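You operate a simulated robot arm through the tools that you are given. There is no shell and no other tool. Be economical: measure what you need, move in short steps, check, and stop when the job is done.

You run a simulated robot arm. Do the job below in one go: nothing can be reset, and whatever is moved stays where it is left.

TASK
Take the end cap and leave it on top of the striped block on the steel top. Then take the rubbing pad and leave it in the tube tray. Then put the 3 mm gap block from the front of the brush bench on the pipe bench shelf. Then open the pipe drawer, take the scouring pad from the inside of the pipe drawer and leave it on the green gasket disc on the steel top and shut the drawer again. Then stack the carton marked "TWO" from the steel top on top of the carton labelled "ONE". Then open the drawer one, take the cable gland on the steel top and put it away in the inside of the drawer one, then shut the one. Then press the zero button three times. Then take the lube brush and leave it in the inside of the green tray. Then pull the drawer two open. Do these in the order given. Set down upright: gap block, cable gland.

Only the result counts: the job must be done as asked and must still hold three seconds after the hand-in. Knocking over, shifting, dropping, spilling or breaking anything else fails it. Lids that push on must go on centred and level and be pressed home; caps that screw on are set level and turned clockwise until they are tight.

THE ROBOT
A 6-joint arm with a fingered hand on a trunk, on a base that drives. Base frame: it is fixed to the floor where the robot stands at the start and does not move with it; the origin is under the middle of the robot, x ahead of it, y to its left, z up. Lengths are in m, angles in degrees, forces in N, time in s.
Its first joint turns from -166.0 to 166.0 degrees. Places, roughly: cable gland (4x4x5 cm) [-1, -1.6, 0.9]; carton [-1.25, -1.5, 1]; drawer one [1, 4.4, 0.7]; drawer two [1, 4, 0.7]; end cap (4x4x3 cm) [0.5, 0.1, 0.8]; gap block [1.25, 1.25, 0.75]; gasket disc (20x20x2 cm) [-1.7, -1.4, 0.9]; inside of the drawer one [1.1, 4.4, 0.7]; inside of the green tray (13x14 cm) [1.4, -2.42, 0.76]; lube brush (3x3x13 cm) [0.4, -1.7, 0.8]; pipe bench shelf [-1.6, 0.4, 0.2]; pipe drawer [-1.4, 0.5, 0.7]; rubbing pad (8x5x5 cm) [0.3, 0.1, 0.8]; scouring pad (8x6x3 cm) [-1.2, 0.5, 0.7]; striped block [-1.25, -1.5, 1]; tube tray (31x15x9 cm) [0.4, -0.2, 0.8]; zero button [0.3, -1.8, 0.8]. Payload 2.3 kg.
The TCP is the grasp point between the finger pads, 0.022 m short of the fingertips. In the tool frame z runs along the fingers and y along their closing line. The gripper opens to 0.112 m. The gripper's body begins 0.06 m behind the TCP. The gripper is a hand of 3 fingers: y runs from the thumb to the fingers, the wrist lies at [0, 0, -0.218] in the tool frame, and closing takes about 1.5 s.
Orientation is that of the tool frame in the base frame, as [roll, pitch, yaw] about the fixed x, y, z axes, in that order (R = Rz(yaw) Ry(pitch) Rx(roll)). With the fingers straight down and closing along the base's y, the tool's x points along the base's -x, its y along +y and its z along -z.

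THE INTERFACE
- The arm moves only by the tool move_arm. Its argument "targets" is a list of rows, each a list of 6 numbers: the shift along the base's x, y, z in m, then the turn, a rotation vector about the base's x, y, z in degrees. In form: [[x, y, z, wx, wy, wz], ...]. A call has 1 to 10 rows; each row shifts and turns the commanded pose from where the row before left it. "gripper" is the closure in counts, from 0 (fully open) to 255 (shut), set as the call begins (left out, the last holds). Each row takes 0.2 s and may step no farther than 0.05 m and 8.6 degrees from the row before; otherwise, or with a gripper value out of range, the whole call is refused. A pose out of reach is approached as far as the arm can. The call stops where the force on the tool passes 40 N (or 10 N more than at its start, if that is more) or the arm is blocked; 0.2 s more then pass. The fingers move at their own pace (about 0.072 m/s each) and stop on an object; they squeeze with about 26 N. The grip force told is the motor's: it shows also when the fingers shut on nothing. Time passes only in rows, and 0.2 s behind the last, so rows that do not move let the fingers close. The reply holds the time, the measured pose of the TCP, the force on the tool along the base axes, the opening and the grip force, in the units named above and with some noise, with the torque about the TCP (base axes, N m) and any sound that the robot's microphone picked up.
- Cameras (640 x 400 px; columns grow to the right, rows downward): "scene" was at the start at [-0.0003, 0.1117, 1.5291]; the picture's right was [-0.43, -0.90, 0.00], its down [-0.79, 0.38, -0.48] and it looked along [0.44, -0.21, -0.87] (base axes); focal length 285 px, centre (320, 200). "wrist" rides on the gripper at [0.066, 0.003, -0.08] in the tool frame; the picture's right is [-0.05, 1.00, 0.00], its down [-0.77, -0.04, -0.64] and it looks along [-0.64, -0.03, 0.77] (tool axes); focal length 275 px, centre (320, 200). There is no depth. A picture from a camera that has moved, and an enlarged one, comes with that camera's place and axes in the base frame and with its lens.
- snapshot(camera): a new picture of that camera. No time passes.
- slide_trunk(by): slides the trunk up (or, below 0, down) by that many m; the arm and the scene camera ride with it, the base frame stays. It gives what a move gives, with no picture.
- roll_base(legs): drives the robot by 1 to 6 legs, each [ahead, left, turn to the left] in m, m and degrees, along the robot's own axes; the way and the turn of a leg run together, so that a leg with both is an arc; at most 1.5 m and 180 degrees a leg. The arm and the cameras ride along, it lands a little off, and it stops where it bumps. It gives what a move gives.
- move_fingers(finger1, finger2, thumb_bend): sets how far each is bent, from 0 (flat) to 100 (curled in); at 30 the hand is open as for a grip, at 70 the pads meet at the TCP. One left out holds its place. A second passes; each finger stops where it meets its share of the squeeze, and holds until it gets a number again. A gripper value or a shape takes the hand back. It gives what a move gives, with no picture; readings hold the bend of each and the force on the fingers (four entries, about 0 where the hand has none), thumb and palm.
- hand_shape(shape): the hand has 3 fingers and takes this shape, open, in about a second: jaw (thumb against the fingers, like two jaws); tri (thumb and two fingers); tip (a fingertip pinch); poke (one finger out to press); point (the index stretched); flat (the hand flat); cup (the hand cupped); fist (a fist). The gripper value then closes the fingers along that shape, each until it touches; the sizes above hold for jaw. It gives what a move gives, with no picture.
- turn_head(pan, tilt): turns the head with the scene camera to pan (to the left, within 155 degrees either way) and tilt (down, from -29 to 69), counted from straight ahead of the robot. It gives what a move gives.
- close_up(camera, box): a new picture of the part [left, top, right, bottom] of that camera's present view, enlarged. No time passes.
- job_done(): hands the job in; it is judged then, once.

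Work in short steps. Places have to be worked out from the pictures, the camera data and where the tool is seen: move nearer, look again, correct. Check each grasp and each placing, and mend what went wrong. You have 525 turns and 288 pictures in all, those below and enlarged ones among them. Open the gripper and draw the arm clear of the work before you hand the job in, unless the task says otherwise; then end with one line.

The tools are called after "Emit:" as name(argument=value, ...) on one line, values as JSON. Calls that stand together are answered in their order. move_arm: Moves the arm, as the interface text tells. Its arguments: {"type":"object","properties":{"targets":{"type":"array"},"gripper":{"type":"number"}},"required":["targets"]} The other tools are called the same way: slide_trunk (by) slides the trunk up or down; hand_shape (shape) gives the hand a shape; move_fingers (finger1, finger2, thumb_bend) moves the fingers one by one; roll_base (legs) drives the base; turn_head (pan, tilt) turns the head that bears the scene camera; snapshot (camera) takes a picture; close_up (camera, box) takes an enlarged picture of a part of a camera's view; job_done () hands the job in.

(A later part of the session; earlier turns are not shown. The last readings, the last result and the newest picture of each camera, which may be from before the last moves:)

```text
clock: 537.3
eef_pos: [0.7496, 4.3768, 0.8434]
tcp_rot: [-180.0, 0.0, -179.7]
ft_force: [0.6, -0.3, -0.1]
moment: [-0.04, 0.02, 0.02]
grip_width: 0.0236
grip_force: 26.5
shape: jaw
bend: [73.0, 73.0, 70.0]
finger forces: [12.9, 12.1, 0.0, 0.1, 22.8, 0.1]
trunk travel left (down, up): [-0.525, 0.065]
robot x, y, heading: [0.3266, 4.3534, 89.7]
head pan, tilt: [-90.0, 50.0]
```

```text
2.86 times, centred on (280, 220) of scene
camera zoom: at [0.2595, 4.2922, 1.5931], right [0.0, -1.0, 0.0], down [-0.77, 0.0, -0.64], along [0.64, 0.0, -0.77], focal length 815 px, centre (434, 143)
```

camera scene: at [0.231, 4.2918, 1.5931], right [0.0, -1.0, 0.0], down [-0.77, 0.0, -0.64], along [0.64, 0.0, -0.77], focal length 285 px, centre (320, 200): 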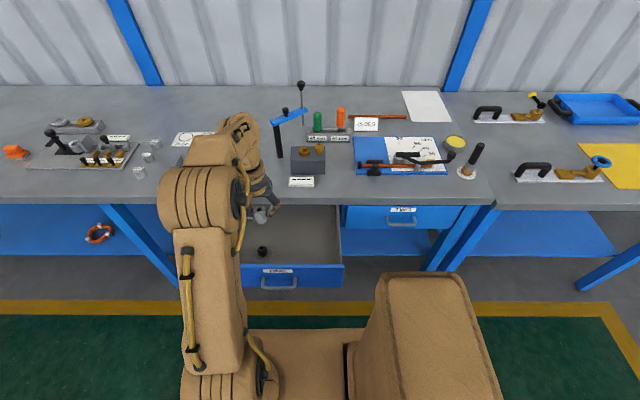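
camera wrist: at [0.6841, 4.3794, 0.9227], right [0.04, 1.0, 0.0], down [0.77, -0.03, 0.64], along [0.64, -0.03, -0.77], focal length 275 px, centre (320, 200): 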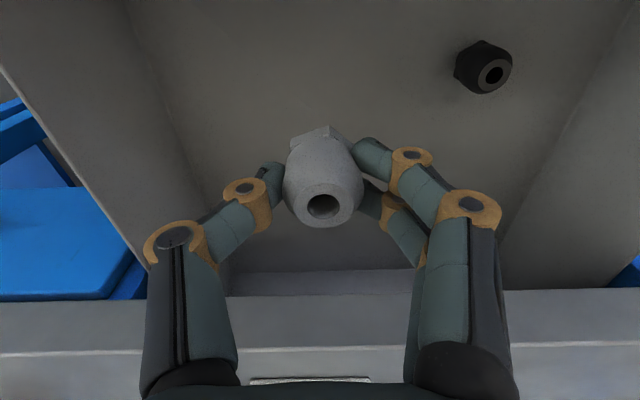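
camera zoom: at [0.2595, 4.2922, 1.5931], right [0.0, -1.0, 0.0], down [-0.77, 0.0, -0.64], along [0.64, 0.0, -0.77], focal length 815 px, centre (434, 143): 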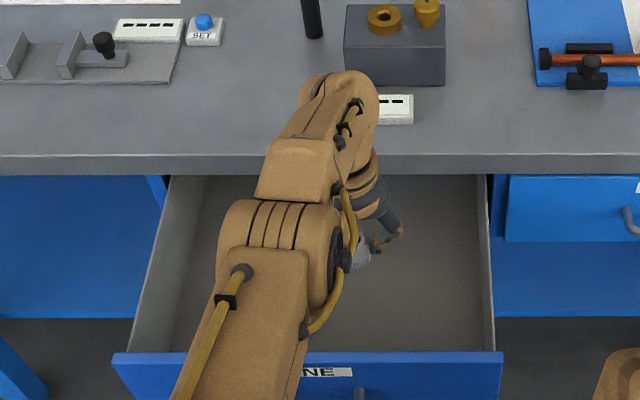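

Clear on all sides (the other item is a black gland). Lowering toward the drawer floor.

Emit:
move_arm(targets=[[0, 0, -0.03, 0, 0, 0], [0, 0, -0.03, 0, 0, 0], [0, 0, -0.02, 0, 0, 0], [0, 0, -0.01, 0, 0, 0], [0, 0, -0.005, 0, 0, 0]])

Emit:
snapshot(camera="wrist")

```text
clock: 538.5
eef_pos: [0.7256, 4.3804, 0.7681]
tcp_rot: [-180.0, 0.0, -179.8]
ft_force: [0.4, 0.8, -0.7]
moment: [0.01, 0.0, -0.02]
grip_width: 0.0235
grip_force: 26.0
shape: jaw
bend: [73.0, 73.0, 70.0]
finger forces: [13.0, 12.1, 0.0, 0.1, 22.8, 0.1]
out of reach, approached as far as the arm can: row 1, 2, 3, 4
trunk travel left (down, up): [-0.525, 0.065]
robot x, y, heading: [0.3252, 4.3502, 89.9]
head pan, tilt: [-90.0, 50.0]
```

```text
127 pictures are left
camera wrist: at [0.6599, 4.3835, 0.8483], right [0.04, 1.0, 0.0], down [0.77, -0.03, 0.64], along [0.64, -0.03, -0.77], focal length 275 px, centre (320, 200)
```

wrist: 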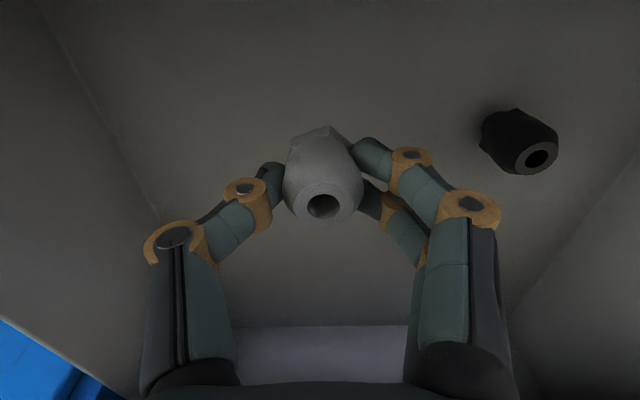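

The arm has hit its reach limit at this height. I'll shift the base 1.5 cm and use the trunk to come down.

Emit:
roll_base(legs=[[0, -0.015, 0]])

Emit:
slide_trunk(by=-0.025)

```text
clock: 539.3
eef_pos: [0.7413, 4.3801, 0.7687]
tcp_rot: [179.9, -0.1, -179.9]
ft_force: [0.0, -0.6, -1.2]
moment: [0.01, -0.03, 0.01]
grip_width: 0.0235
grip_force: 25.9
shape: jaw
bend: [73.0, 73.0, 70.0]
finger forces: [13.1, 12.1, 0.0, 0.0, 22.8, 0.0]
trunk travel left (down, up): [-0.525, 0.065]
robot x, y, heading: [0.3381, 4.3561, 89.8]
head pan, tilt: [-90.0, 50.0]
```

```text
clock: 540.0
eef_pos: [0.7414, 4.3798, 0.745]
tcp_rot: [180.0, 0.0, -179.8]
ft_force: [-0.4, 0.1, -1.5]
moment: [0.01, -0.02, 0.03]
grip_width: 0.0236
grip_force: 26.5
shape: jaw
bend: [73.0, 73.0, 70.0]
finger forces: [13.0, 12.1, 0.0, 0.0, 22.8, 0.1]
trunk travel left (down, up): [-0.5, 0.09]
robot x, y, heading: [0.3377, 4.3522, 89.9]
head pan, tilt: [-90.0, 50.0]
```

Continuing down in small trunk steps.

Emit:
slide_trunk(by=-0.008)

Emit:
slide_trunk(by=-0.006)

Emit:
slide_trunk(by=-0.005)

```text
clock: 540.6
eef_pos: [0.7405, 4.3792, 0.7359]
tcp_rot: [179.9, 0.0, -179.8]
ft_force: [0.0, -0.5, -1.5]
moment: [-0.02, -0.02, 0.0]
grip_width: 0.0238
grip_force: 26.1
shape: jaw
bend: [73.0, 73.0, 70.0]
finger forces: [13.0, 12.0, 0.0, 0.0, 22.7, 0.0]
trunk travel left (down, up): [-0.492, 0.098]
robot x, y, heading: [0.3339, 4.3514, 89.8]
head pan, tilt: [-90.0, 50.0]
```

```text
clock: 541.1
eef_pos: [0.7414, 4.3797, 0.7298]
tcp_rot: [179.9, 0.0, -179.8]
ft_force: [0.0, 0.1, -1.4]
moment: [-0.04, 0.01, 0.03]
grip_width: 0.0235
grip_force: 26.4
shape: jaw
bend: [73.0, 73.0, 70.0]
finger forces: [13.0, 12.1, 0.1, 0.0, 22.8, 0.0]
trunk travel left (down, up): [-0.486, 0.104]
robot x, y, heading: [0.3395, 4.3558, 89.8]
head pan, tilt: [-90.0, 50.0]
```

```text
clock: 541.7
eef_pos: [0.7418, 4.3798, 0.7249]
tcp_rot: [180.0, 0.0, -179.8]
ft_force: [-0.5, -0.2, -0.8]
moment: [-0.04, 0.0, 0.0]
grip_width: 0.0235
grip_force: 26.4
shape: jaw
bend: [73.0, 73.0, 70.0]
finger forces: [13.0, 12.2, 0.0, 0.0, 22.8, 0.1]
trunk travel left (down, up): [-0.481, 0.109]
robot x, y, heading: [0.3383, 4.3504, 89.8]
head pan, tilt: [-90.0, 50.0]
```

No contact yet. Continuing in 4 mm steps.

Emit:
slide_trunk(by=-0.004)

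Emit:
slide_trunk(by=-0.004)

Emit:
slide_trunk(by=-0.004)

Emit:
snapshot(camera="wrist")

```text
clock: 542.2
eef_pos: [0.7384, 4.3801, 0.7209]
tcp_rot: [-180.0, 0.0, -179.8]
ft_force: [0.2, 0.1, -0.8]
moment: [0.0, 0.0, 0.01]
grip_width: 0.0238
grip_force: 26.0
shape: jaw
bend: [73.0, 73.0, 70.0]
finger forces: [13.0, 12.1, 0.0, 0.0, 22.8, 0.0]
trunk travel left (down, up): [-0.477, 0.113]
robot x, y, heading: [0.3368, 4.3517, 89.5]
head pan, tilt: [-90.0, 50.0]
```

```text
clock: 542.7
eef_pos: [0.7428, 4.3803, 0.7175]
tcp_rot: [-180.0, 0.0, -179.8]
ft_force: [0.6, 0.4, 0.1]
moment: [-0.04, -0.01, -0.02]
grip_width: 0.0238
grip_force: 26.4
shape: jaw
bend: [73.0, 73.0, 70.0]
finger forces: [13.0, 12.1, 0.0, 0.0, 22.8, 0.1]
trunk travel left (down, up): [-0.473, 0.117]
robot x, y, heading: [0.3383, 4.3535, 89.7]
head pan, tilt: [-90.0, 50.0]
```

```text
clock: 543.3
eef_pos: [0.7407, 4.3801, 0.7115]
tcp_rot: [180.0, 0.0, -179.9]
ft_force: [-0.3, -0.1, -0.6]
moment: [0.01, -0.04, -0.01]
grip_width: 0.0235
grip_force: 26.4
shape: jaw
bend: [73.0, 73.0, 70.0]
finger forces: [13.0, 12.1, 0.0, 0.0, 22.8, 0.0]
trunk travel left (down, up): [-0.469, 0.121]
robot x, y, heading: [0.3363, 4.3502, 90.0]
head pan, tilt: [-90.0, 50.0]
```

```text
126 pictures are left
camera wrist: at [0.6749, 4.3834, 0.7923], right [0.04, 1.0, 0.0], down [0.77, -0.03, 0.64], along [0.64, -0.03, -0.77], focal length 275 px, centre (320, 200)
```

wrist: 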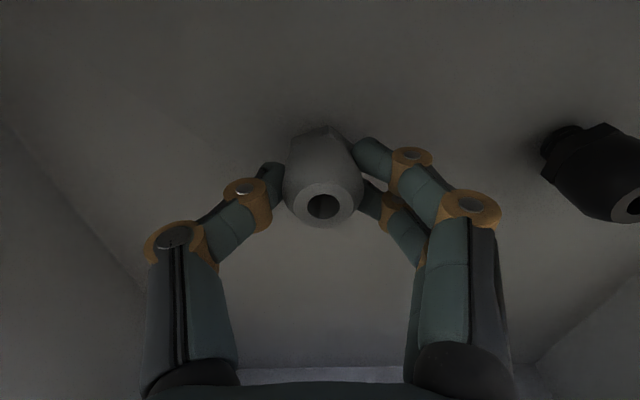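

The shadow under the gland is close now. A few more millimetres.

Emit:
slide_trunk(by=-0.004)

Emit:
slide_trunk(by=-0.004)

Emit:
slide_trunk(by=-0.004)

```text
clock: 543.8
eef_pos: [0.742, 4.3805, 0.7093]
tcp_rot: [-180.0, 0.1, -179.7]
ft_force: [-0.4, -0.7, 9.5]
moment: [0.04, 0.02, 0.02]
grip_width: 0.0238
grip_force: 26.0
shape: jaw
bend: [73.0, 73.0, 70.0]
finger forces: [13.9, 13.5, 0.1, 0.0, 24.9, 0.0]
trunk travel left (down, up): [-0.465, 0.125]
robot x, y, heading: [0.3405, 4.3509, 89.8]
head pan, tilt: [-90.0, 50.0]
```

```text
clock: 544.3
eef_pos: [0.7402, 4.3803, 0.7072]
tcp_rot: [-180.0, 0.3, -179.8]
ft_force: [0.9, -0.4, 34.1]
moment: [0.12, -0.03, -0.01]
grip_width: 0.026
grip_force: 25.9
shape: jaw
bend: [74.0, 74.0, 71.0]
finger forces: [17.0, 16.3, 0.1, 0.1, 30.4, 0.1]
trunk travel left (down, up): [-0.461, 0.129]
robot x, y, heading: [0.3398, 4.3565, 90.0]
head pan, tilt: [-90.0, 50.0]
```

```text
clock: 544.7
eef_pos: [0.7427, 4.3789, 0.7074]
tcp_rot: [-180.0, 0.7, -179.7]
ft_force: [-0.7, -0.7, 31.2]
moment: [0.06, 0.06, -0.07]
grip_width: 0.0277
grip_force: 26.1
shape: jaw
bend: [75.0, 74.0, 72.0]
finger forces: [17.2, 15.0, 0.1, 0.0, 29.5, 0.0]
trunk travel left (down, up): [-0.459, 0.131]
robot x, y, heading: [0.3359, 4.3533, 89.5]
head pan, tilt: [-90.0, 50.0]
stopped: the force on the tool passed its limit (the readings are from after the stop); the commanded pose is now the measured one
```

Firm contact with the drawer floor. I'll ease up 4 mm, release, and check.

Emit:
slide_trunk(by=0.004)

Emit:
move_arm(targets=[[0, 0, 0, 0, 0, 0], [0, 0, 0, 0, 0, 0], [0, 0, 0, 0, 0, 0], [0, 0, 0, 0, 0, 0], [0, 0, 0, 0, 0, 0]], gripper=100)

Emit:
slide_trunk(by=0.1)

Emit:
snapshot(camera="wrist")

```text
clock: 545.2
eef_pos: [0.7425, 4.379, 0.7088]
tcp_rot: [180.0, 0.2, -179.7]
ft_force: [0.1, -1.2, 7.9]
moment: [0.0, 0.04, -0.02]
grip_width: 0.027
grip_force: 25.7
shape: jaw
bend: [75.0, 74.0, 72.0]
finger forces: [14.5, 13.1, 0.0, 0.1, 25.6, 0.0]
trunk travel left (down, up): [-0.463, 0.127]
robot x, y, heading: [0.3363, 4.3582, 89.7]
head pan, tilt: [-90.0, 50.0]
```

```text
clock: 546.5
eef_pos: [0.7419, 4.3807, 0.7087]
tcp_rot: [-179.8, 0.3, -179.7]
ft_force: [0.4, 0.6, -0.4]
moment: [0.01, -0.04, -0.03]
grip_width: 0.0677
grip_force: 0.0
shape: jaw
bend: [71.0, 71.0, 71.0]
finger forces: [0.0, 0.1, 0.1, 0.1, 0.0, 0.1]
trunk travel left (down, up): [-0.463, 0.127]
robot x, y, heading: [0.3402, 4.3535, 89.8]
head pan, tilt: [-90.0, 50.0]
```

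```text
clock: 547.8
eef_pos: [0.7423, 4.3801, 0.8075]
tcp_rot: [180.0, 0.2, -179.8]
ft_force: [-0.1, -0.1, 0.5]
moment: [-0.01, -0.01, 0.0]
grip_width: 0.0676
grip_force: 0.1
shape: jaw
bend: [71.0, 71.0, 71.0]
finger forces: [0.0, 0.1, 0.1, 0.0, 0.0, 0.0]
trunk travel left (down, up): [-0.563, 0.027]
robot x, y, heading: [0.336, 4.3488, 89.9]
head pan, tilt: [-90.0, 50.0]
```

```text
125 pictures are left
camera wrist: at [0.676, 4.3833, 0.8873], right [0.04, 1.0, 0.0], down [0.77, -0.03, 0.64], along [0.64, -0.03, -0.77], focal length 275 px, centre (320, 200)
```

wrist: 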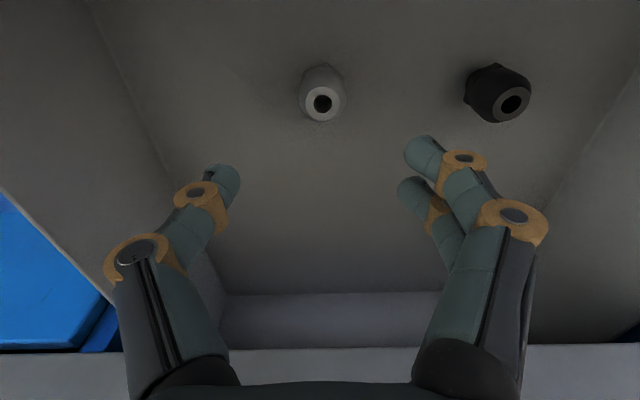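

The gland stands upright in the drawer. I'll raise the hand, back off, close the fist and push the drawer shut by its handle.

Emit:
move_arm(targets=[[-0.01, 0, 0.03, 0, 0, 0], [-0.02, 0, 0.04, 0, 0, 0], [-0.02, 0, 0.04, 0, 0, 0], [-0.02, 0.01, 0.03, 0, 0, 0], [-0.02, 0.01, 0, 0, 0, 0], [-0.02, 0.01, 0, 0, 0, 0]])

Emit:
roll_base(legs=[[0, 0.2, 0]])

Emit:
move_arm(targets=[[0, 0.01, -0.04, 0, 0, 0], [0, 0, -0.045, 0, 0, 0], [0, 0, -0.045, 0, 0, 0], [0, 0, -0.04, 0, 0, 0], [0, 0, -0.03, 0, 0, 0], [0, 0, 0, 0, 0, 0]], gripper=255)

Emit:
snapshot(camera="wrist")

```text
clock: 549.2
eef_pos: [0.6298, 4.411, 0.9479]
tcp_rot: [-180.0, 0.1, -179.8]
ft_force: [-0.2, 0.8, 0.0]
moment: [0.0, 0.04, -0.01]
grip_width: 0.0679
grip_force: 0.0
shape: jaw
bend: [71.0, 71.0, 71.0]
finger forces: [0.1, 0.0, 0.1, 0.0, 0.1, 0.0]
trunk travel left (down, up): [-0.563, 0.027]
robot x, y, heading: [0.3353, 4.3494, 89.6]
head pan, tilt: [-90.0, 50.0]
```

```text
clock: 550.8
eef_pos: [0.4336, 4.4109, 0.9478]
tcp_rot: [-180.0, 0.2, -179.9]
ft_force: [-0.8, 0.3, 0.1]
moment: [-0.04, 0.0, 0.01]
grip_width: 0.0677
grip_force: 0.1
shape: jaw
bend: [71.0, 71.0, 71.0]
finger forces: [0.0, 0.0, 0.0, 0.1, 0.0, 0.0]
trunk travel left (down, up): [-0.563, 0.027]
robot x, y, heading: [0.1425, 4.3537, 89.4]
head pan, tilt: [-90.0, 50.0]
```

```text
clock: 552.2
eef_pos: [0.435, 4.4217, 0.7466]
tcp_rot: [180.0, 0.2, -180.0]
ft_force: [0.5, -0.6, -0.3]
moment: [-0.01, 0.01, -0.04]
grip_width: 0.0
grip_force: 25.9
shape: jaw
bend: [66.0, 66.0, 75.0]
finger forces: [0.1, 0.0, 0.0, 0.0, 0.0, 0.0]
trunk travel left (down, up): [-0.563, 0.027]
robot x, y, heading: [0.141, 4.3519, 89.5]
head pan, tilt: [-90.0, 50.0]
```

```text
124 pictures are left
camera wrist: at [0.3704, 4.4251, 0.8263], right [0.05, 1.0, 0.0], down [0.77, -0.04, 0.64], along [0.64, -0.03, -0.77], focal length 275 px, centre (320, 200)
```

wrist: 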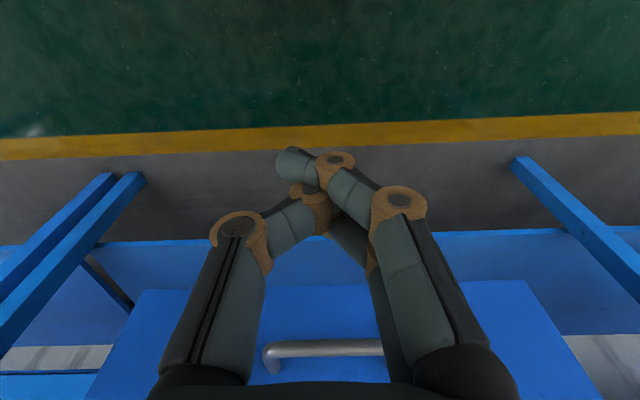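

The fist is lined up with the handle. I'll extend the arm to near contact, then push with the base.

Emit:
move_arm(targets=[[0.035, 0, 0, 0, 0, 0], [0.035, 0, 0, 0, 0, 0], [0.03, 0, 0, 0, 0, 0], [0, 0, 0, 0, 0, 0]])

Emit:
roll_base(legs=[[0, -0.22, 0]])

Emit:
snapshot(camera="wrist")

```text
clock: 553.2
eef_pos: [0.515, 4.4234, 0.753]
tcp_rot: [-180.0, 0.3, -179.9]
ft_force: [1.4, -0.2, -0.6]
moment: [0.03, 0.0, -0.03]
grip_width: 0.0002
grip_force: 25.8
shape: jaw
bend: [66.0, 66.0, 75.0]
finger forces: [0.0, 0.0, 0.0, 0.1, 0.1, 0.0]
out of reach, approached as far as the arm can: row 3
trunk travel left (down, up): [-0.563, 0.027]
robot x, y, heading: [0.1431, 4.3532, 89.9]
head pan, tilt: [-90.0, 50.0]
```

```text
clock: 554.9
eef_pos: [0.738, 4.4226, 0.7521]
tcp_rot: [179.9, 0.1, -180.0]
ft_force: [0.1, 0.9, 0.3]
moment: [0.01, 0.0, 0.01]
grip_width: 0.0
grip_force: 25.6
shape: jaw
bend: [66.0, 67.0, 75.0]
finger forces: [0.0, 0.1, 0.0, 0.0, 0.1, 0.0]
trunk travel left (down, up): [-0.563, 0.027]
robot x, y, heading: [0.36, 4.3525, 89.6]
head pan, tilt: [-90.0, 50.0]
```

```text
123 pictures are left
camera wrist: at [0.6712, 4.4252, 0.8317], right [0.05, 1.0, 0.0], down [0.77, -0.04, 0.64], along [0.64, -0.03, -0.77], focal length 275 px, centre (320, 200)
```

wrist: 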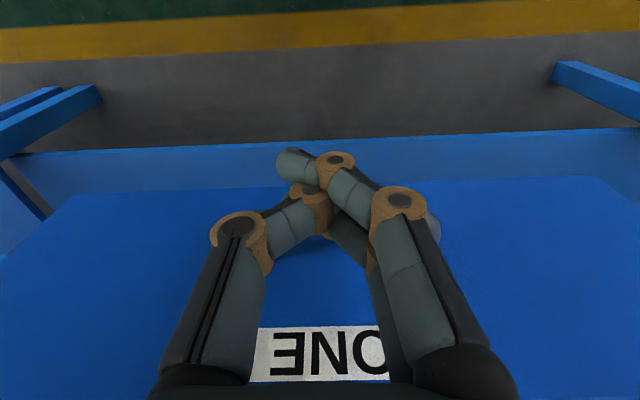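

It's sliding in. I'll push the remaining 8 cm, expecting the base to stop when the drawer seats.

Emit:
roll_base(legs=[[0, -0.06, 0]])

Emit:
roll_base(legs=[[0, -0.03, 0]])

Emit:
snapshot(camera="wrist")

```text
clock: 555.8
eef_pos: [0.798, 4.4216, 0.7506]
tcp_rot: [-180.0, 0.2, -179.9]
ft_force: [0.0, 0.0, 0.1]
moment: [-0.03, -0.02, 0.01]
grip_width: 0.0
grip_force: 25.8
shape: jaw
bend: [66.0, 67.0, 75.0]
finger forces: [0.1, 0.0, 0.0, 0.0, 0.0, 0.0]
trunk travel left (down, up): [-0.563, 0.027]
robot x, y, heading: [0.4227, 4.3533, 89.8]
head pan, tilt: [-90.0, 50.0]
```

```text
clock: 556.7
eef_pos: [0.812, 4.4236, 0.7497]
tcp_rot: [179.7, -1.1, 179.4]
ft_force: [-8.8, 2.7, 9.1]
moment: [-0.13, -0.03, -0.08]
grip_width: 0.0
grip_force: 25.7
shape: jaw
bend: [67.0, 71.0, 75.0]
finger forces: [0.1, 13.8, 0.0, 0.0, 0.0, 0.0]
trunk travel left (down, up): [-0.563, 0.027]
robot x, y, heading: [0.4479, 4.3491, 89.8]
head pan, tilt: [-90.0, 50.0]
stopped in leg 1: the force on the tool passed its limit (the readings are from after the stop); the commanded pose is now the measured one
```

```text
122 pictures are left
camera wrist: at [0.7481, 4.4274, 0.8315], right [0.06, 1.0, 0.0], down [0.78, -0.05, 0.62], along [0.62, -0.03, -0.78], focal length 275 px, centre (320, 200)
```

wrist: 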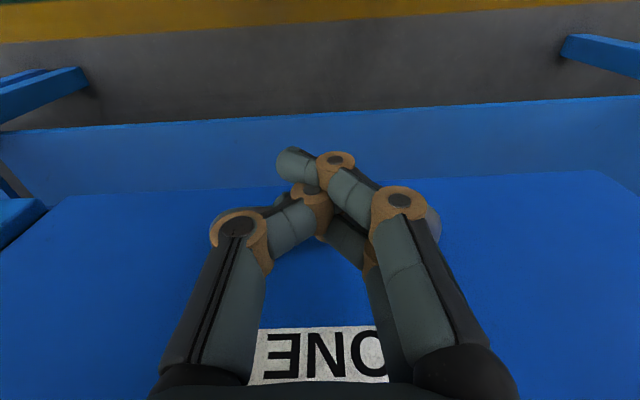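

The stop at x = 0.812 matches the closed position. I'll back off and verify against drawer TWO.

Emit:
roll_base(legs=[[0, 0.25, 0]])

Emit:
close_up(camera="scene", box=[200, 170, 480, 300])

```text
clock: 558.5
eef_pos: [0.5632, 4.4252, 0.7503]
tcp_rot: [179.7, -1.1, 179.5]
ft_force: [0.7, 0.0, -0.1]
moment: [0.0, -0.02, 0.03]
grip_width: 0.0
grip_force: 25.4
shape: jaw
bend: [67.0, 68.0, 75.0]
finger forces: [0.1, 0.1, 0.0, 0.0, 0.0, 0.1]
trunk travel left (down, up): [-0.563, 0.027]
robot x, y, heading: [0.1963, 4.3516, 89.8]
head pan, tilt: [-90.0, 50.0]
```

```text
2.29 times, centred on (340, 235) of scene
camera zoom: at [0.1318, 4.2927, 1.6311], right [0.0, -1.0, 0.0], down [-0.77, 0.0, -0.64], along [0.64, 0.0, -0.77], focal length 652 px, centre (274, 120)
```

zoom: 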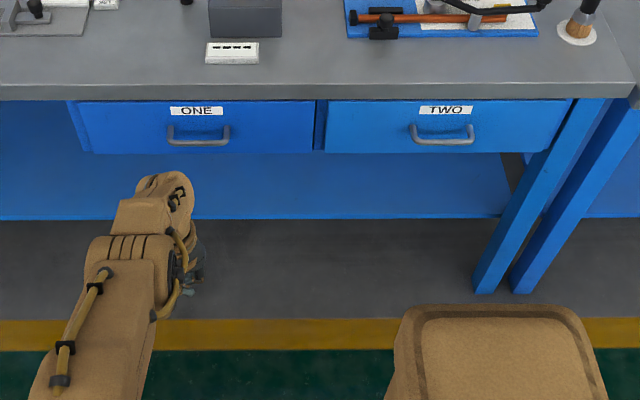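

Drawer ONE is flush, so task 6 is done. Next is the zero button near (0.3, −1.8). I'll raise the arm, strafe out and reverse down the aisle, keeping heading 90.

Emit:
move_arm(targets=[[-0.03, 0, 0.03, 0, 0, 0], [-0.03, 0, 0.04, 0, 0, 0], [0, 0, 0.045, 0, 0, 0], [0, 0, 0.045, 0, 0, 0], [0, 0, 0.045, 0, 0, 0], [0, 0, 0.045, 0, 0, 0], [0, 0, 0.045, 0, 0, 0]], gripper=0)

Emit:
roll_base(legs=[[0, 0.6, 0.2], [-1.5, 0, 0], [-1.5, 0, 0], [-1.5, 0, 0]])

```text
clock: 560.1
eef_pos: [0.5034, 4.4229, 1.0461]
tcp_rot: [179.7, -1.0, 179.6]
ft_force: [-0.6, 0.1, -0.3]
moment: [0.02, 0.01, 0.0]
grip_width: 0.1121
grip_force: 0.0
shape: jaw
bend: [30.0, 30.0, 30.0]
finger forces: [0.1, 0.0, 0.0, 0.0, 0.0, 0.0]
trunk travel left (down, up): [-0.563, 0.027]
robot x, y, heading: [0.1922, 4.3531, 89.9]
head pan, tilt: [-90.0, 50.0]
```

```text
clock: 584.6
eef_pos: [-0.1382, -0.0638, 1.0457]
tcp_rot: [179.7, -1.1, -179.8]
ft_force: [-0.2, 0.2, -0.2]
moment: [0.02, -0.04, 0.02]
grip_width: 0.1121
grip_force: 0.1
shape: jaw
bend: [30.0, 30.0, 30.0]
finger forces: [0.0, 0.0, 0.0, 0.1, 0.0, 0.0]
trunk travel left (down, up): [-0.563, 0.027]
robot x, y, heading: [-0.4444, -0.1375, 90.4]
head pan, tilt: [-90.0, 50.0]
```

Emit:
roll_base(legs=[[-1.5, 0, -0.4], [0, -0.1, 0]])

Emit:
snapshot(camera="scene")

```text
clock: 592.9
eef_pos: [-0.0404, -1.5875, 1.0452]
tcp_rot: [179.6, -1.2, 178.9]
ft_force: [-0.2, 0.8, 0.2]
moment: [0.01, 0.0, 0.0]
grip_width: 0.112
grip_force: 0.0
shape: jaw
bend: [30.0, 30.0, 30.0]
finger forces: [0.1, 0.0, 0.0, 0.0, 0.0, 0.0]
trunk travel left (down, up): [-0.563, 0.027]
robot x, y, heading: [-0.3544, -1.6516, 88.8]
head pan, tilt: [-90.0, 50.0]
```

```text
120 pictures are left
camera scene: at [-0.4138, -1.7139, 1.6312], right [-0.02, -1.0, 0.0], down [-0.77, 0.01, -0.64], along [0.64, -0.01, -0.77], focal length 285 px, centre (320, 200)
```

scene: 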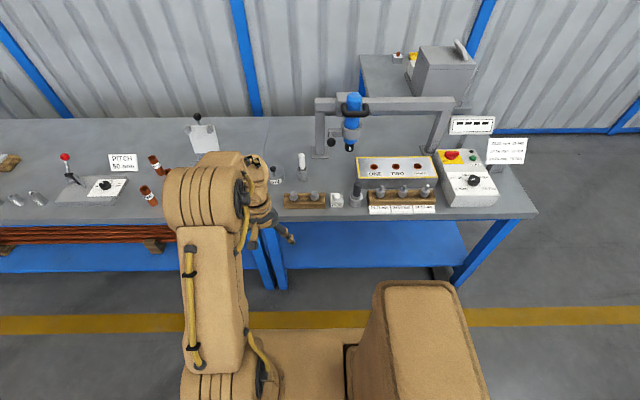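

A small white box near (337, 199) matches the button's rough place. Zooming in.

Emit:
close_up(camera="scene", box=[260, 130, 520, 220])

Emit:
close_up(camera="scene", box=[260, 140, 380, 220])

```text
2.46 times, centred on (390, 175) of scene
camera zoom: at [-0.4138, -1.7139, 1.6312], right [-0.02, -1.0, 0.0], down [-0.77, 0.01, -0.64], along [0.64, -0.01, -0.77], focal length 702 px, centre (148, 262)
```

zoom: 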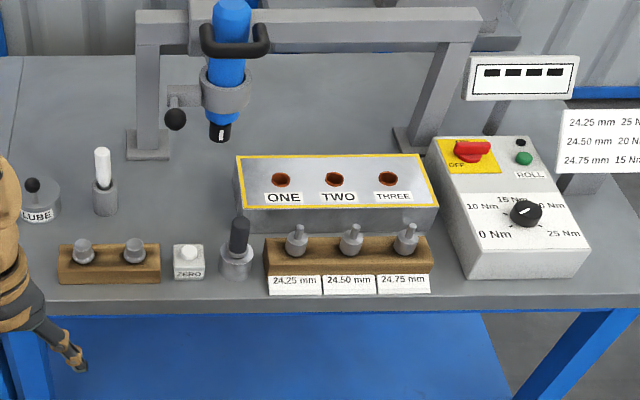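

```text
5.00 times, centred on (320, 180) of scene
camera zoom: at [-0.4138, -1.7139, 1.6312], right [-0.02, -1.0, 0.0], down [-0.77, 0.01, -0.64], along [0.64, -0.01, -0.77], focal length 1427 px, centre (320, 300)
```

zoom: 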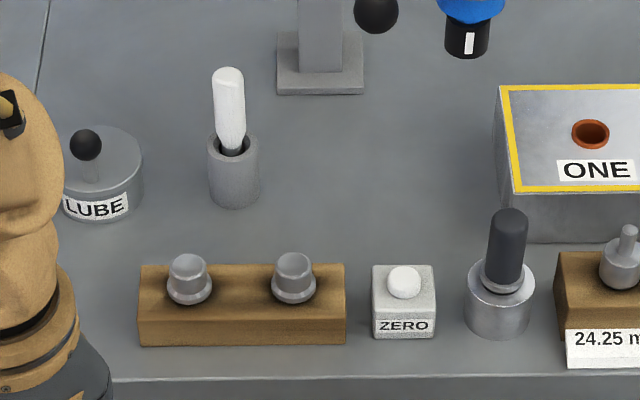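

The ZERO button is at about (0.284, −1.787) and the white brush stands in its holder near (0.45, −1.65). I'll come closer and switch the hand to the poke shape.

Emit:
roll_base(legs=[[0, 0, 1.2], [-0.14, 0, 0], [0, -0.24, 0]])

Emit:
hand_shape(shape="poke")

Emit:
snapshot(camera="wrist")

Emit:
snapshot(camera="scene")

```text
clock: 595.9
eef_pos: [0.1987, -1.7207, 1.0454]
tcp_rot: [179.7, -1.2, 180.0]
ft_force: [0.4, -0.1, -0.3]
moment: [0.02, 0.02, -0.01]
grip_width: 0.1119
grip_force: 0.0
shape: jaw
bend: [30.0, 30.0, 30.0]
finger forces: [0.0, 0.0, 0.0, 0.0, 0.0, 0.0]
trunk travel left (down, up): [-0.563, 0.027]
robot x, y, heading: [-0.11, -1.7932, 90.1]
head pan, tilt: [-90.0, 50.0]
```

```text
clock: 596.8
eef_pos: [0.1973, -1.7211, 1.0455]
tcp_rot: [179.7, -1.1, -180.0]
ft_force: [0.5, 0.5, 0.5]
moment: [0.02, 0.0, 0.0]
grip_width: 0.0001
grip_force: 0.1
shape: poke
bend: [100.0, 100.0, 46.0]
finger forces: [0.0, 0.1, 0.0, 0.0, 0.1, 0.0]
trunk travel left (down, up): [-0.563, 0.027]
robot x, y, heading: [-0.1109, -1.7938, 90.1]
head pan, tilt: [-90.0, 50.0]
```

```text
117 pictures are left
camera wrist: at [0.1337, -1.7179, 1.126], right [0.05, 1.0, 0.0], down [0.78, -0.04, 0.62], along [0.62, -0.03, -0.78], focal length 275 px, centre (320, 200)
```

wrist: 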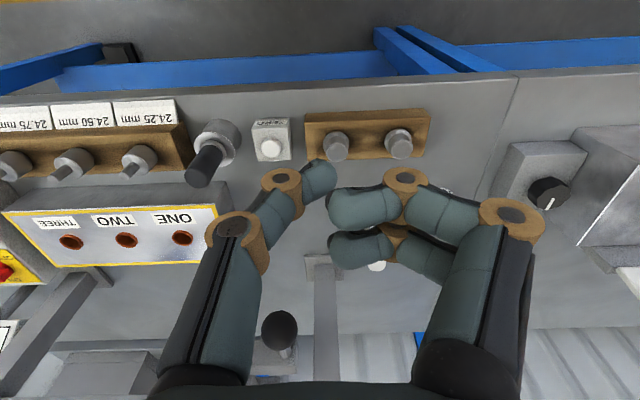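

```text
116 pictures are left
camera scene: at [-0.1725, -1.8546, 1.6312], right [0.0, -1.0, 0.0], down [-0.77, 0.0, -0.64], along [0.64, 0.0, -0.77], focal length 285 px, centre (320, 200)
```

scene: 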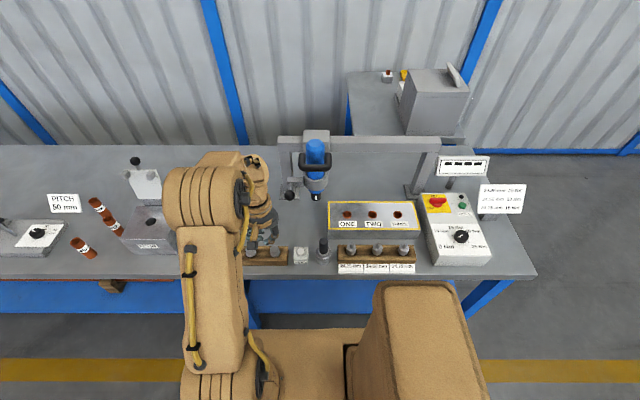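

In poke shape the thumb is the stretched finger, with its tip on the tool axis. Both cameras put the button at (0.298, −1.7915). I'll move over it and down to z ≈ 0.87.

Emit:
move_arm(targets=[[0.025, -0.018, -0.03, 0, 0, 0], [0.025, -0.018, -0.03, 0, 0, 0], [0.025, -0.018, -0.035, 0, 0, 0], [0.025, -0.017, -0.035, 0, 0, 0], [0, 0, -0.035, 0, 0, 0], [0, 0, 0, 0, 0, 0]])

Emit:
snapshot(camera="wrist")

Emit:
close_up(camera="scene", box=[240, 190, 380, 280])

```text
clock: 598.2
eef_pos: [0.2982, -1.7909, 0.8814]
tcp_rot: [179.7, -1.1, 180.0]
ft_force: [-0.3, 0.0, -0.1]
moment: [0.0, 0.02, 0.02]
grip_width: 0.0003
grip_force: 0.0
shape: poke
bend: [100.0, 100.0, 46.0]
finger forces: [0.0, 0.0, 0.0, 0.0, 0.1, 0.1]
trunk travel left (down, up): [-0.563, 0.027]
robot x, y, heading: [-0.1091, -1.7923, 90.3]
head pan, tilt: [-90.0, 50.0]
```

```text
115 pictures are left
camera wrist: at [0.2343, -1.7882, 0.9621], right [0.05, 1.0, 0.0], down [0.78, -0.04, 0.62], along [0.62, -0.03, -0.78], focal length 275 px, centre (320, 200)
```

wrist: 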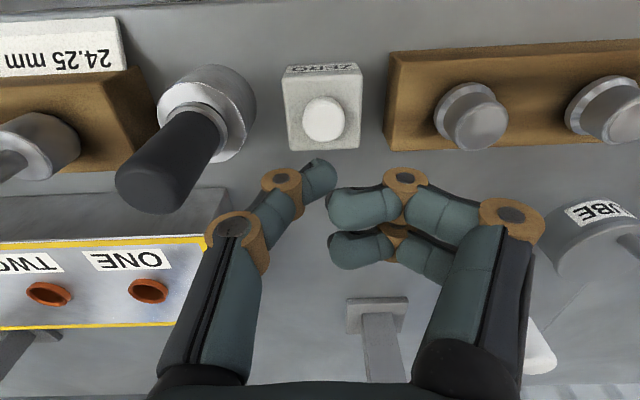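

```text
4.44 times, centred on (310, 235) of scene
camera zoom: at [-0.1725, -1.8548, 1.6312], right [0.0, -1.0, 0.0], down [-0.77, 0.0, -0.64], along [0.64, 0.0, -0.77], focal length 1268 px, centre (364, 44)
```

zoom: 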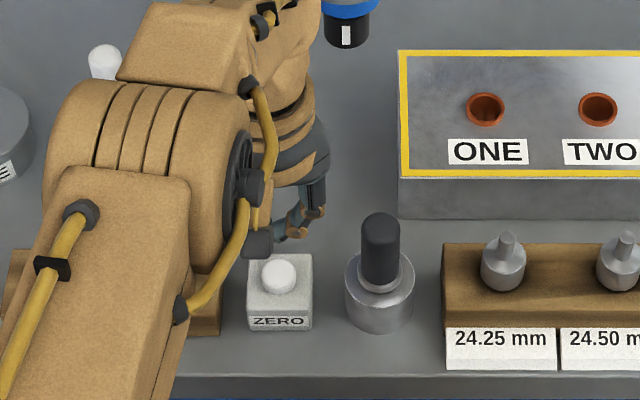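

The thumb tip is right above the button. Descending to just above, then pressing in small steps.

Emit:
move_arm(targets=[[0, 0.001, -0.03, 0, 0, 0], [0, 0, -0.008, 0, 0, 0], [0, 0, -0.004, 0, 0, 0], [0, 0, 0, 0, 0, 0]])

Emit:
snapshot(camera="wrist")

```text
clock: 599.2
eef_pos: [0.2978, -1.792, 0.8378]
tcp_rot: [179.7, -1.0, -180.0]
ft_force: [0.6, -0.6, -0.3]
moment: [-0.04, -0.02, 0.0]
grip_width: 0.0
grip_force: 0.0
shape: poke
bend: [100.0, 100.0, 46.0]
finger forces: [0.1, 0.1, 0.0, 0.1, 0.0, 0.1]
trunk travel left (down, up): [-0.563, 0.027]
robot x, y, heading: [-0.1119, -1.7959, 90.2]
head pan, tilt: [-90.0, 50.0]
```

```text
113 pictures are left
camera wrist: at [0.2338, -1.7879, 0.9188], right [0.05, 1.0, 0.0], down [0.78, -0.04, 0.62], along [0.62, -0.03, -0.78], focal length 275 px, centre (320, 200)
```

wrist: 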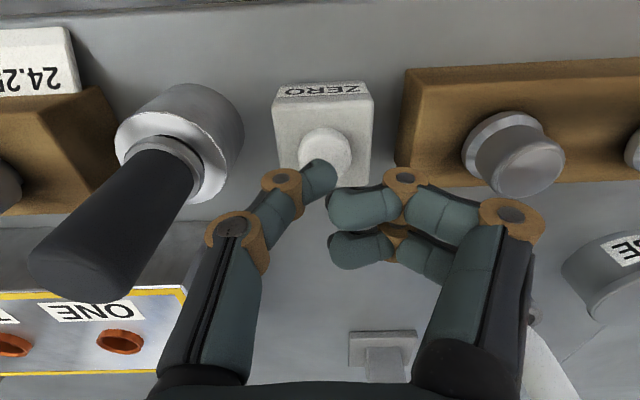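

The tip is right over the button. Pressing down in 4 mm steps.

Emit:
move_arm(targets=[[0, 0, -0.004, 0, 0, 0], [0, 0, -0.004, 0, 0, 0], [0, 0, -0.003, 0, 0, 0]])

```text
clock: 600.0
eef_pos: [0.2949, -1.7918, 0.8308]
tcp_rot: [179.8, -1.1, -180.0]
ft_force: [-0.1, 0.0, 0.6]
moment: [-0.02, -0.03, -0.02]
grip_width: 0.0001
grip_force: 0.0
shape: poke
bend: [100.0, 100.0, 46.0]
finger forces: [0.0, 0.1, 0.0, 0.0, 0.0, 0.0]
out of reach, approached as far as the arm can: row 3
trunk travel left (down, up): [-0.563, 0.027]
robot x, y, heading: [-0.1081, -1.7912, 90.2]
head pan, tilt: [-90.0, 50.0]
```

Reach is marginal with the trunk this high. I'll raise the hand 7 cm, then lower the trunk by the same amount.

Emit:
move_arm(targets=[[0, 0, 0.03, 0, 0, 0], [0, 0, 0.04, 0, 0, 0], [0, 0, 0.04, 0, 0, 0]])

Emit:
slide_trunk(by=-0.1)

```text
clock: 600.8
eef_pos: [0.2955, -1.7899, 0.9412]
tcp_rot: [179.8, -1.1, 179.9]
ft_force: [0.2, 0.1, 0.7]
moment: [-0.04, 0.0, 0.01]
grip_width: 0.0001
grip_force: 0.0
shape: poke
bend: [100.0, 100.0, 46.0]
finger forces: [0.0, 0.0, 0.0, 0.0, 0.0, 0.0]
trunk travel left (down, up): [-0.563, 0.027]
robot x, y, heading: [-0.1065, -1.7898, 90.2]
head pan, tilt: [-90.0, 50.0]
```

```text
clock: 602.1
eef_pos: [0.2963, -1.7889, 0.8419]
tcp_rot: [179.6, -1.1, -179.9]
ft_force: [0.0, -1.4, 0.2]
moment: [0.01, 0.02, -0.01]
grip_width: 0.0
grip_force: 0.0
shape: poke
bend: [100.0, 100.0, 46.0]
finger forces: [0.1, 0.0, 0.0, 0.0, 0.0, 0.0]
trunk travel left (down, up): [-0.463, 0.127]
robot x, y, heading: [-0.1093, -1.7902, 90.4]
head pan, tilt: [-90.0, 50.0]
```

Now pressing with the arm in small steps (back to x 0.298, y −1.791).

Emit:
move_arm(targets=[[0.001, -0.002, -0.006, 0, 0, 0], [0, 0, -0.004, 0, 0, 0], [0, 0, -0.004, 0, 0, 0], [0, 0, -0.003, 0, 0, 0]])

```text
clock: 603.1
eef_pos: [0.2972, -1.7914, 0.8236]
tcp_rot: [179.6, -1.2, -180.0]
ft_force: [0.4, -0.2, 3.1]
moment: [0.02, 0.01, -0.05]
grip_width: 0.0
grip_force: 0.0
shape: poke
bend: [100.0, 100.0, 46.0]
finger forces: [0.1, 0.0, 0.0, 0.0, 2.9, 0.0]
trunk travel left (down, up): [-0.463, 0.127]
robot x, y, heading: [-0.1118, -1.794, 90.4]
head pan, tilt: [-90.0, 50.0]
heard: click
```

A click at about 3 N: press one. Releasing fully, then pressing again.

Emit:
move_arm(targets=[[0, 0, 0.008, 0, 0, 0], [0, 0, 0.008, 0, 0, 0], [0, 0, 0, 0, 0, 0]])

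Emit:
move_arm(targets=[[0, 0, -0.008, 0, 0, 0], [0, 0, -0.005, 0, 0, 0], [0, 0, -0.003, 0, 0, 0]])

```text
clock: 604.0
eef_pos: [0.2975, -1.7928, 0.841]
tcp_rot: [179.6, -1.2, -180.0]
ft_force: [0.1, -0.2, 0.4]
moment: [0.01, 0.0, 0.0]
grip_width: 0.0001
grip_force: 0.0
shape: poke
bend: [100.0, 100.0, 46.0]
finger forces: [0.0, 0.0, 0.0, 0.1, 0.1, 0.0]
trunk travel left (down, up): [-0.463, 0.127]
robot x, y, heading: [-0.1074, -1.7933, 90.1]
head pan, tilt: [-90.0, 50.0]
```

```text
clock: 604.8
eef_pos: [0.297, -1.7921, 0.8253]
tcp_rot: [179.7, -1.1, -180.0]
ft_force: [-0.6, -1.9, 3.2]
moment: [-0.05, -0.03, -0.05]
grip_width: 0.0
grip_force: 0.1
shape: poke
bend: [100.0, 100.0, 46.0]
finger forces: [0.0, 0.0, 0.1, 0.0, 2.9, 0.0]
trunk travel left (down, up): [-0.463, 0.127]
robot x, y, heading: [-0.1081, -1.7954, 90.2]
head pan, tilt: [-90.0, 50.0]
heard: click
```

Second click. Releasing, then the third press.

Emit:
move_arm(targets=[[0, 0, 0.008, 0, 0, 0], [0, 0, 0.008, 0, 0, 0], [0, 0, 0, 0, 0, 0]])

Emit:
move_arm(targets=[[0, 0, -0.008, 0, 0, 0], [0, 0, -0.005, 0, 0, 0], [0, 0, -0.003, 0, 0, 0]])

```text
clock: 605.5
eef_pos: [0.2966, -1.7921, 0.8403]
tcp_rot: [179.7, -1.0, -180.0]
ft_force: [-0.8, 0.1, 0.4]
moment: [-0.01, -0.03, -0.02]
grip_width: 0.0002
grip_force: 0.2
shape: poke
bend: [100.0, 100.0, 46.0]
finger forces: [0.0, 0.1, 0.0, 0.1, 0.0, 0.1]
trunk travel left (down, up): [-0.463, 0.127]
robot x, y, heading: [-0.1111, -1.7939, 90.5]
head pan, tilt: [-90.0, 50.0]
```

```text
clock: 606.4
eef_pos: [0.2976, -1.792, 0.8251]
tcp_rot: [179.8, -1.1, 180.0]
ft_force: [0.7, -0.8, 2.3]
moment: [-0.01, -0.06, -0.01]
grip_width: 0.0001
grip_force: 0.0
shape: poke
bend: [100.0, 100.0, 46.0]
finger forces: [0.0, 0.1, 0.0, 0.0, 2.7, 0.1]
trunk travel left (down, up): [-0.463, 0.127]
robot x, y, heading: [-0.1093, -1.7945, 90.1]
head pan, tilt: [-90.0, 50.0]
heard: click
```

Third click: the button is pressed three times. I'll lift clear, return the hand to jaw, and look at the brush.

Emit:
move_arm(targets=[[0, 0, 0.03, 0, 0, 0], [0, 0, 0.045, 0, 0, 0], [-0.01, 0.03, 0.035, 0, 0, 0], [0, 0.04, 0.025, 0, 0, 0], [0, 0.04, 0.025, 0, 0, 0], [0, 0.03, 0.02, 0, 0, 0]])

Emit:
hand_shape(shape="jaw")

Emit:
snapshot(camera="wrist")

Emit:
close_up(camera="scene", box=[120, 170, 340, 280])

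```text
clock: 607.8
eef_pos: [0.2858, -1.6523, 1.0033]
tcp_rot: [179.8, -1.1, -180.0]
ft_force: [-0.4, 0.7, 0.3]
moment: [-0.03, 0.01, 0.01]
grip_width: 0.0001
grip_force: 0.1
shape: poke
bend: [100.0, 100.0, 46.0]
finger forces: [0.1, 0.0, 0.1, 0.1, 0.1, 0.0]
trunk travel left (down, up): [-0.463, 0.127]
robot x, y, heading: [-0.108, -1.795, 90.0]
head pan, tilt: [-90.0, 50.0]
```

```text
clock: 608.6
eef_pos: [0.2855, -1.6528, 1.004]
tcp_rot: [179.7, -1.2, 179.9]
ft_force: [-0.2, 0.2, -0.3]
moment: [-0.02, 0.0, 0.02]
grip_width: 0.1119
grip_force: 0.1
shape: jaw
bend: [30.0, 30.0, 30.0]
finger forces: [0.1, 0.0, 0.0, 0.0, 0.0, 0.1]
trunk travel left (down, up): [-0.463, 0.127]
robot x, y, heading: [-0.1126, -1.7955, 90.2]
head pan, tilt: [-90.0, 50.0]
```

```text
112 pictures are left
camera wrist: at [0.2213, -1.6491, 1.0848], right [0.05, 1.0, 0.0], down [0.78, -0.04, 0.62], along [0.62, -0.03, -0.78], focal length 275 px, centre (320, 200)
```

wrist: 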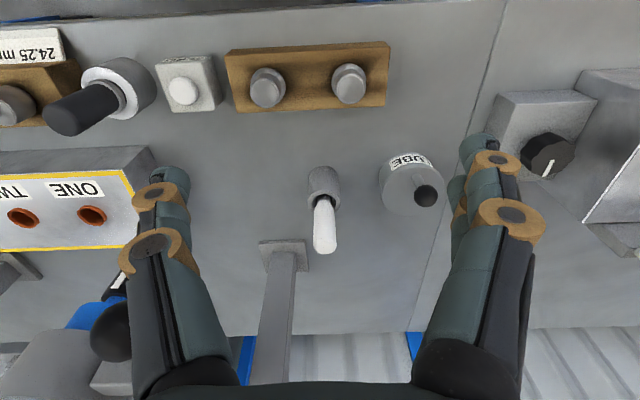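

```text
2.91 times, centred on (230, 225) of scene
camera zoom: at [-0.1725, -1.8545, 1.5312], right [0.0, -1.0, 0.0], down [-0.77, 0.0, -0.64], along [0.64, 0.0, -0.77], focal length 830 px, centre (582, 127)
```

zoom: 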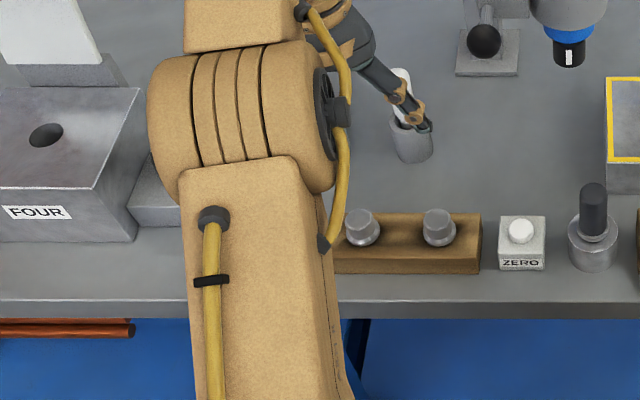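

Brush handle at (0.437, −1.654), top near z 0.89. Before grasping I want to see the green tray, so I'll turn the head toward (1.4, −2.42).

Emit:
turn_head(pan=-113, tilt=25)

Emit:
snapshot(camera="scene")

Emit:
close_up(camera="wrist", box=[270, 140, 390, 270])

```text
clock: 609.5
eef_pos: [0.2855, -1.6529, 1.0038]
tcp_rot: [179.7, -1.1, -180.0]
ft_force: [-0.9, 1.2, 0.1]
moment: [-0.03, 0.01, 0.0]
grip_width: 0.1117
grip_force: 0.1
shape: jaw
bend: [30.0, 30.0, 30.0]
finger forces: [0.0, 0.0, 0.0, 0.0, 0.0, 0.0]
trunk travel left (down, up): [-0.463, 0.127]
robot x, y, heading: [-0.1093, -1.7905, 90.3]
head pan, tilt: [-113.0, 25.0]
```

```text
110 pictures are left
camera scene: at [-0.1645, -1.8904, 1.5686], right [-0.39, -0.92, 0.0], down [-0.39, 0.16, -0.91], along [0.84, -0.35, -0.42], focal length 285 px, centre (320, 200)
```

scene: 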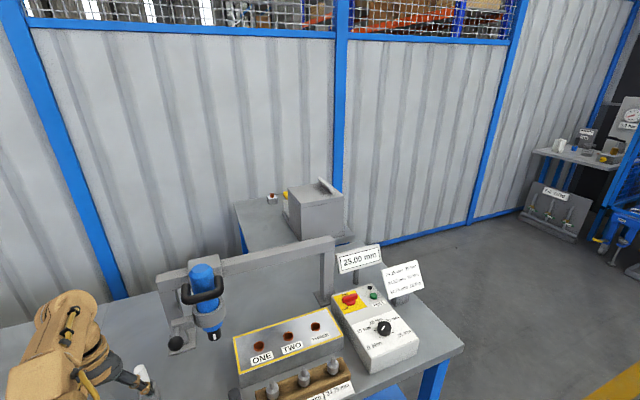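

```text
3.08 times, centred on (330, 205) of wrist
camera zoom: at [0.2213, -1.6491, 1.0848], right [0.05, 1.0, 0.0], down [0.78, -0.04, 0.62], along [0.62, -0.03, -0.78], focal length 847 px, centre (289, 185)
```

zoom: 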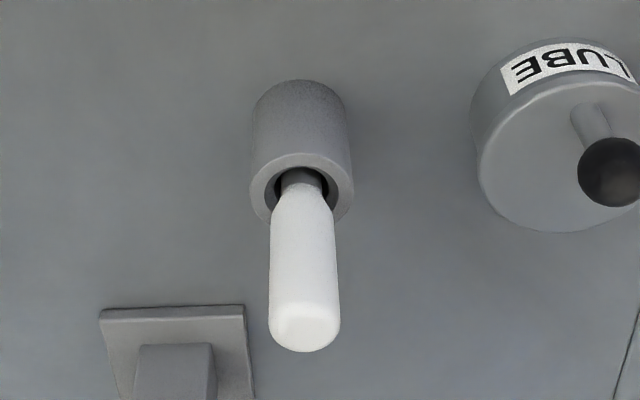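

That's the lube brush: a white handle, bristles down in a cup. The tray must be on the back bench by the grey box. To lay the brush flat later, I'll grip it with a 45° forward tilt now. First the tilt and pre-approach.

Emit:
move_arm(targets=[[0.01, 0, -0.01, 0, -7.5, 0], [0.01, 0, -0.01, 0, -7.5, 0], [0.01, 0, -0.01, 0, -7.5, 0], [0.01, 0, -0.01, 0, -7.5, 0], [0.01, 0, -0.01, 0, -7.5, 0], [0.01, 0, -0.01, 0, -6.3, 0], [0.015, -0.001, -0.013, 0, 0, 0], [0.015, 0, -0.013, 0, 0, 0], [0, 0, 0, 0, 0, 0]], gripper=110)

Emit:
snapshot(camera="wrist")

```text
clock: 611.5
eef_pos: [0.3716, -1.6635, 0.93]
tcp_rot: [-178.0, 37.9, 179.8]
ft_force: [-0.3, -0.1, 0.1]
moment: [-0.04, 0.0, 0.03]
grip_width: 0.0648
grip_force: 0.0
shape: jaw
bend: [72.0, 72.0, 70.0]
finger forces: [0.0, 0.0, 0.1, 0.1, 0.0, 0.1]
out of reach, approached as far as the arm can: row 5, 6
trunk travel left (down, up): [-0.463, 0.127]
robot x, y, heading: [-0.1087, -1.7946, 90.4]
head pan, tilt: [-113.0, 25.0]
```

```text
108 pictures are left
camera wrist: at [0.2702, -1.6562, 0.9512], right [0.06, 1.0, 0.0], down [0.22, -0.01, 0.98], along [0.97, -0.06, -0.22], focal length 275 px, centre (320, 200)
```

wrist: 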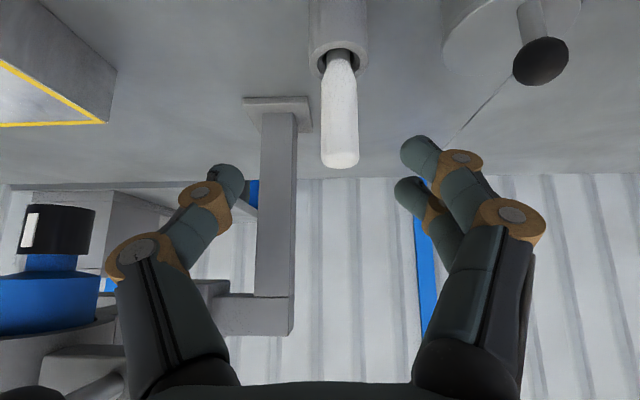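

Brush axis at (0.437, −1.6525), top at 0.888. I'll add the missing 7° of tilt and move in so the handle sits between the pads.

Emit:
move_arm(targets=[[0.01, 0.006, -0.01, 0, -3.5, 0], [0.01, 0.005, -0.01, 0, -3.5, 0], [0.012, 0, -0.013, 0, 0, 0], [0, 0, 0, 0, 0, 0]])

Emit:
snapshot(camera="wrist")

```text
clock: 612.5
eef_pos: [0.4033, -1.6525, 0.8949]
tcp_rot: [-178.1, 44.9, 179.9]
ft_force: [-0.3, 0.3, 0.0]
moment: [0.02, 0.01, -0.01]
grip_width: 0.0645
grip_force: 0.0
shape: jaw
bend: [72.0, 72.0, 70.0]
finger forces: [0.0, 0.0, 0.1, 0.1, 0.0, 0.0]
trunk travel left (down, up): [-0.463, 0.127]
robot x, y, heading: [-0.1051, -1.7934, 90.2]
head pan, tilt: [-113.0, 25.0]
```

```text
107 pictures are left
camera wrist: at [0.3004, -1.6454, 0.9045], right [0.06, 1.0, 0.01], down [0.1, -0.01, 1.0], along [0.99, -0.06, -0.1], focal length 275 px, centre (320, 200)
```

wrist: 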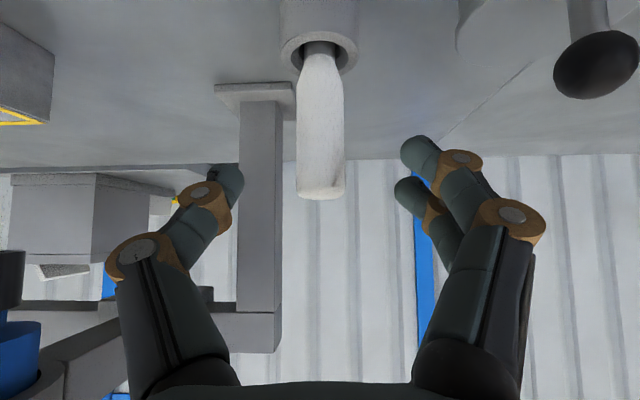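

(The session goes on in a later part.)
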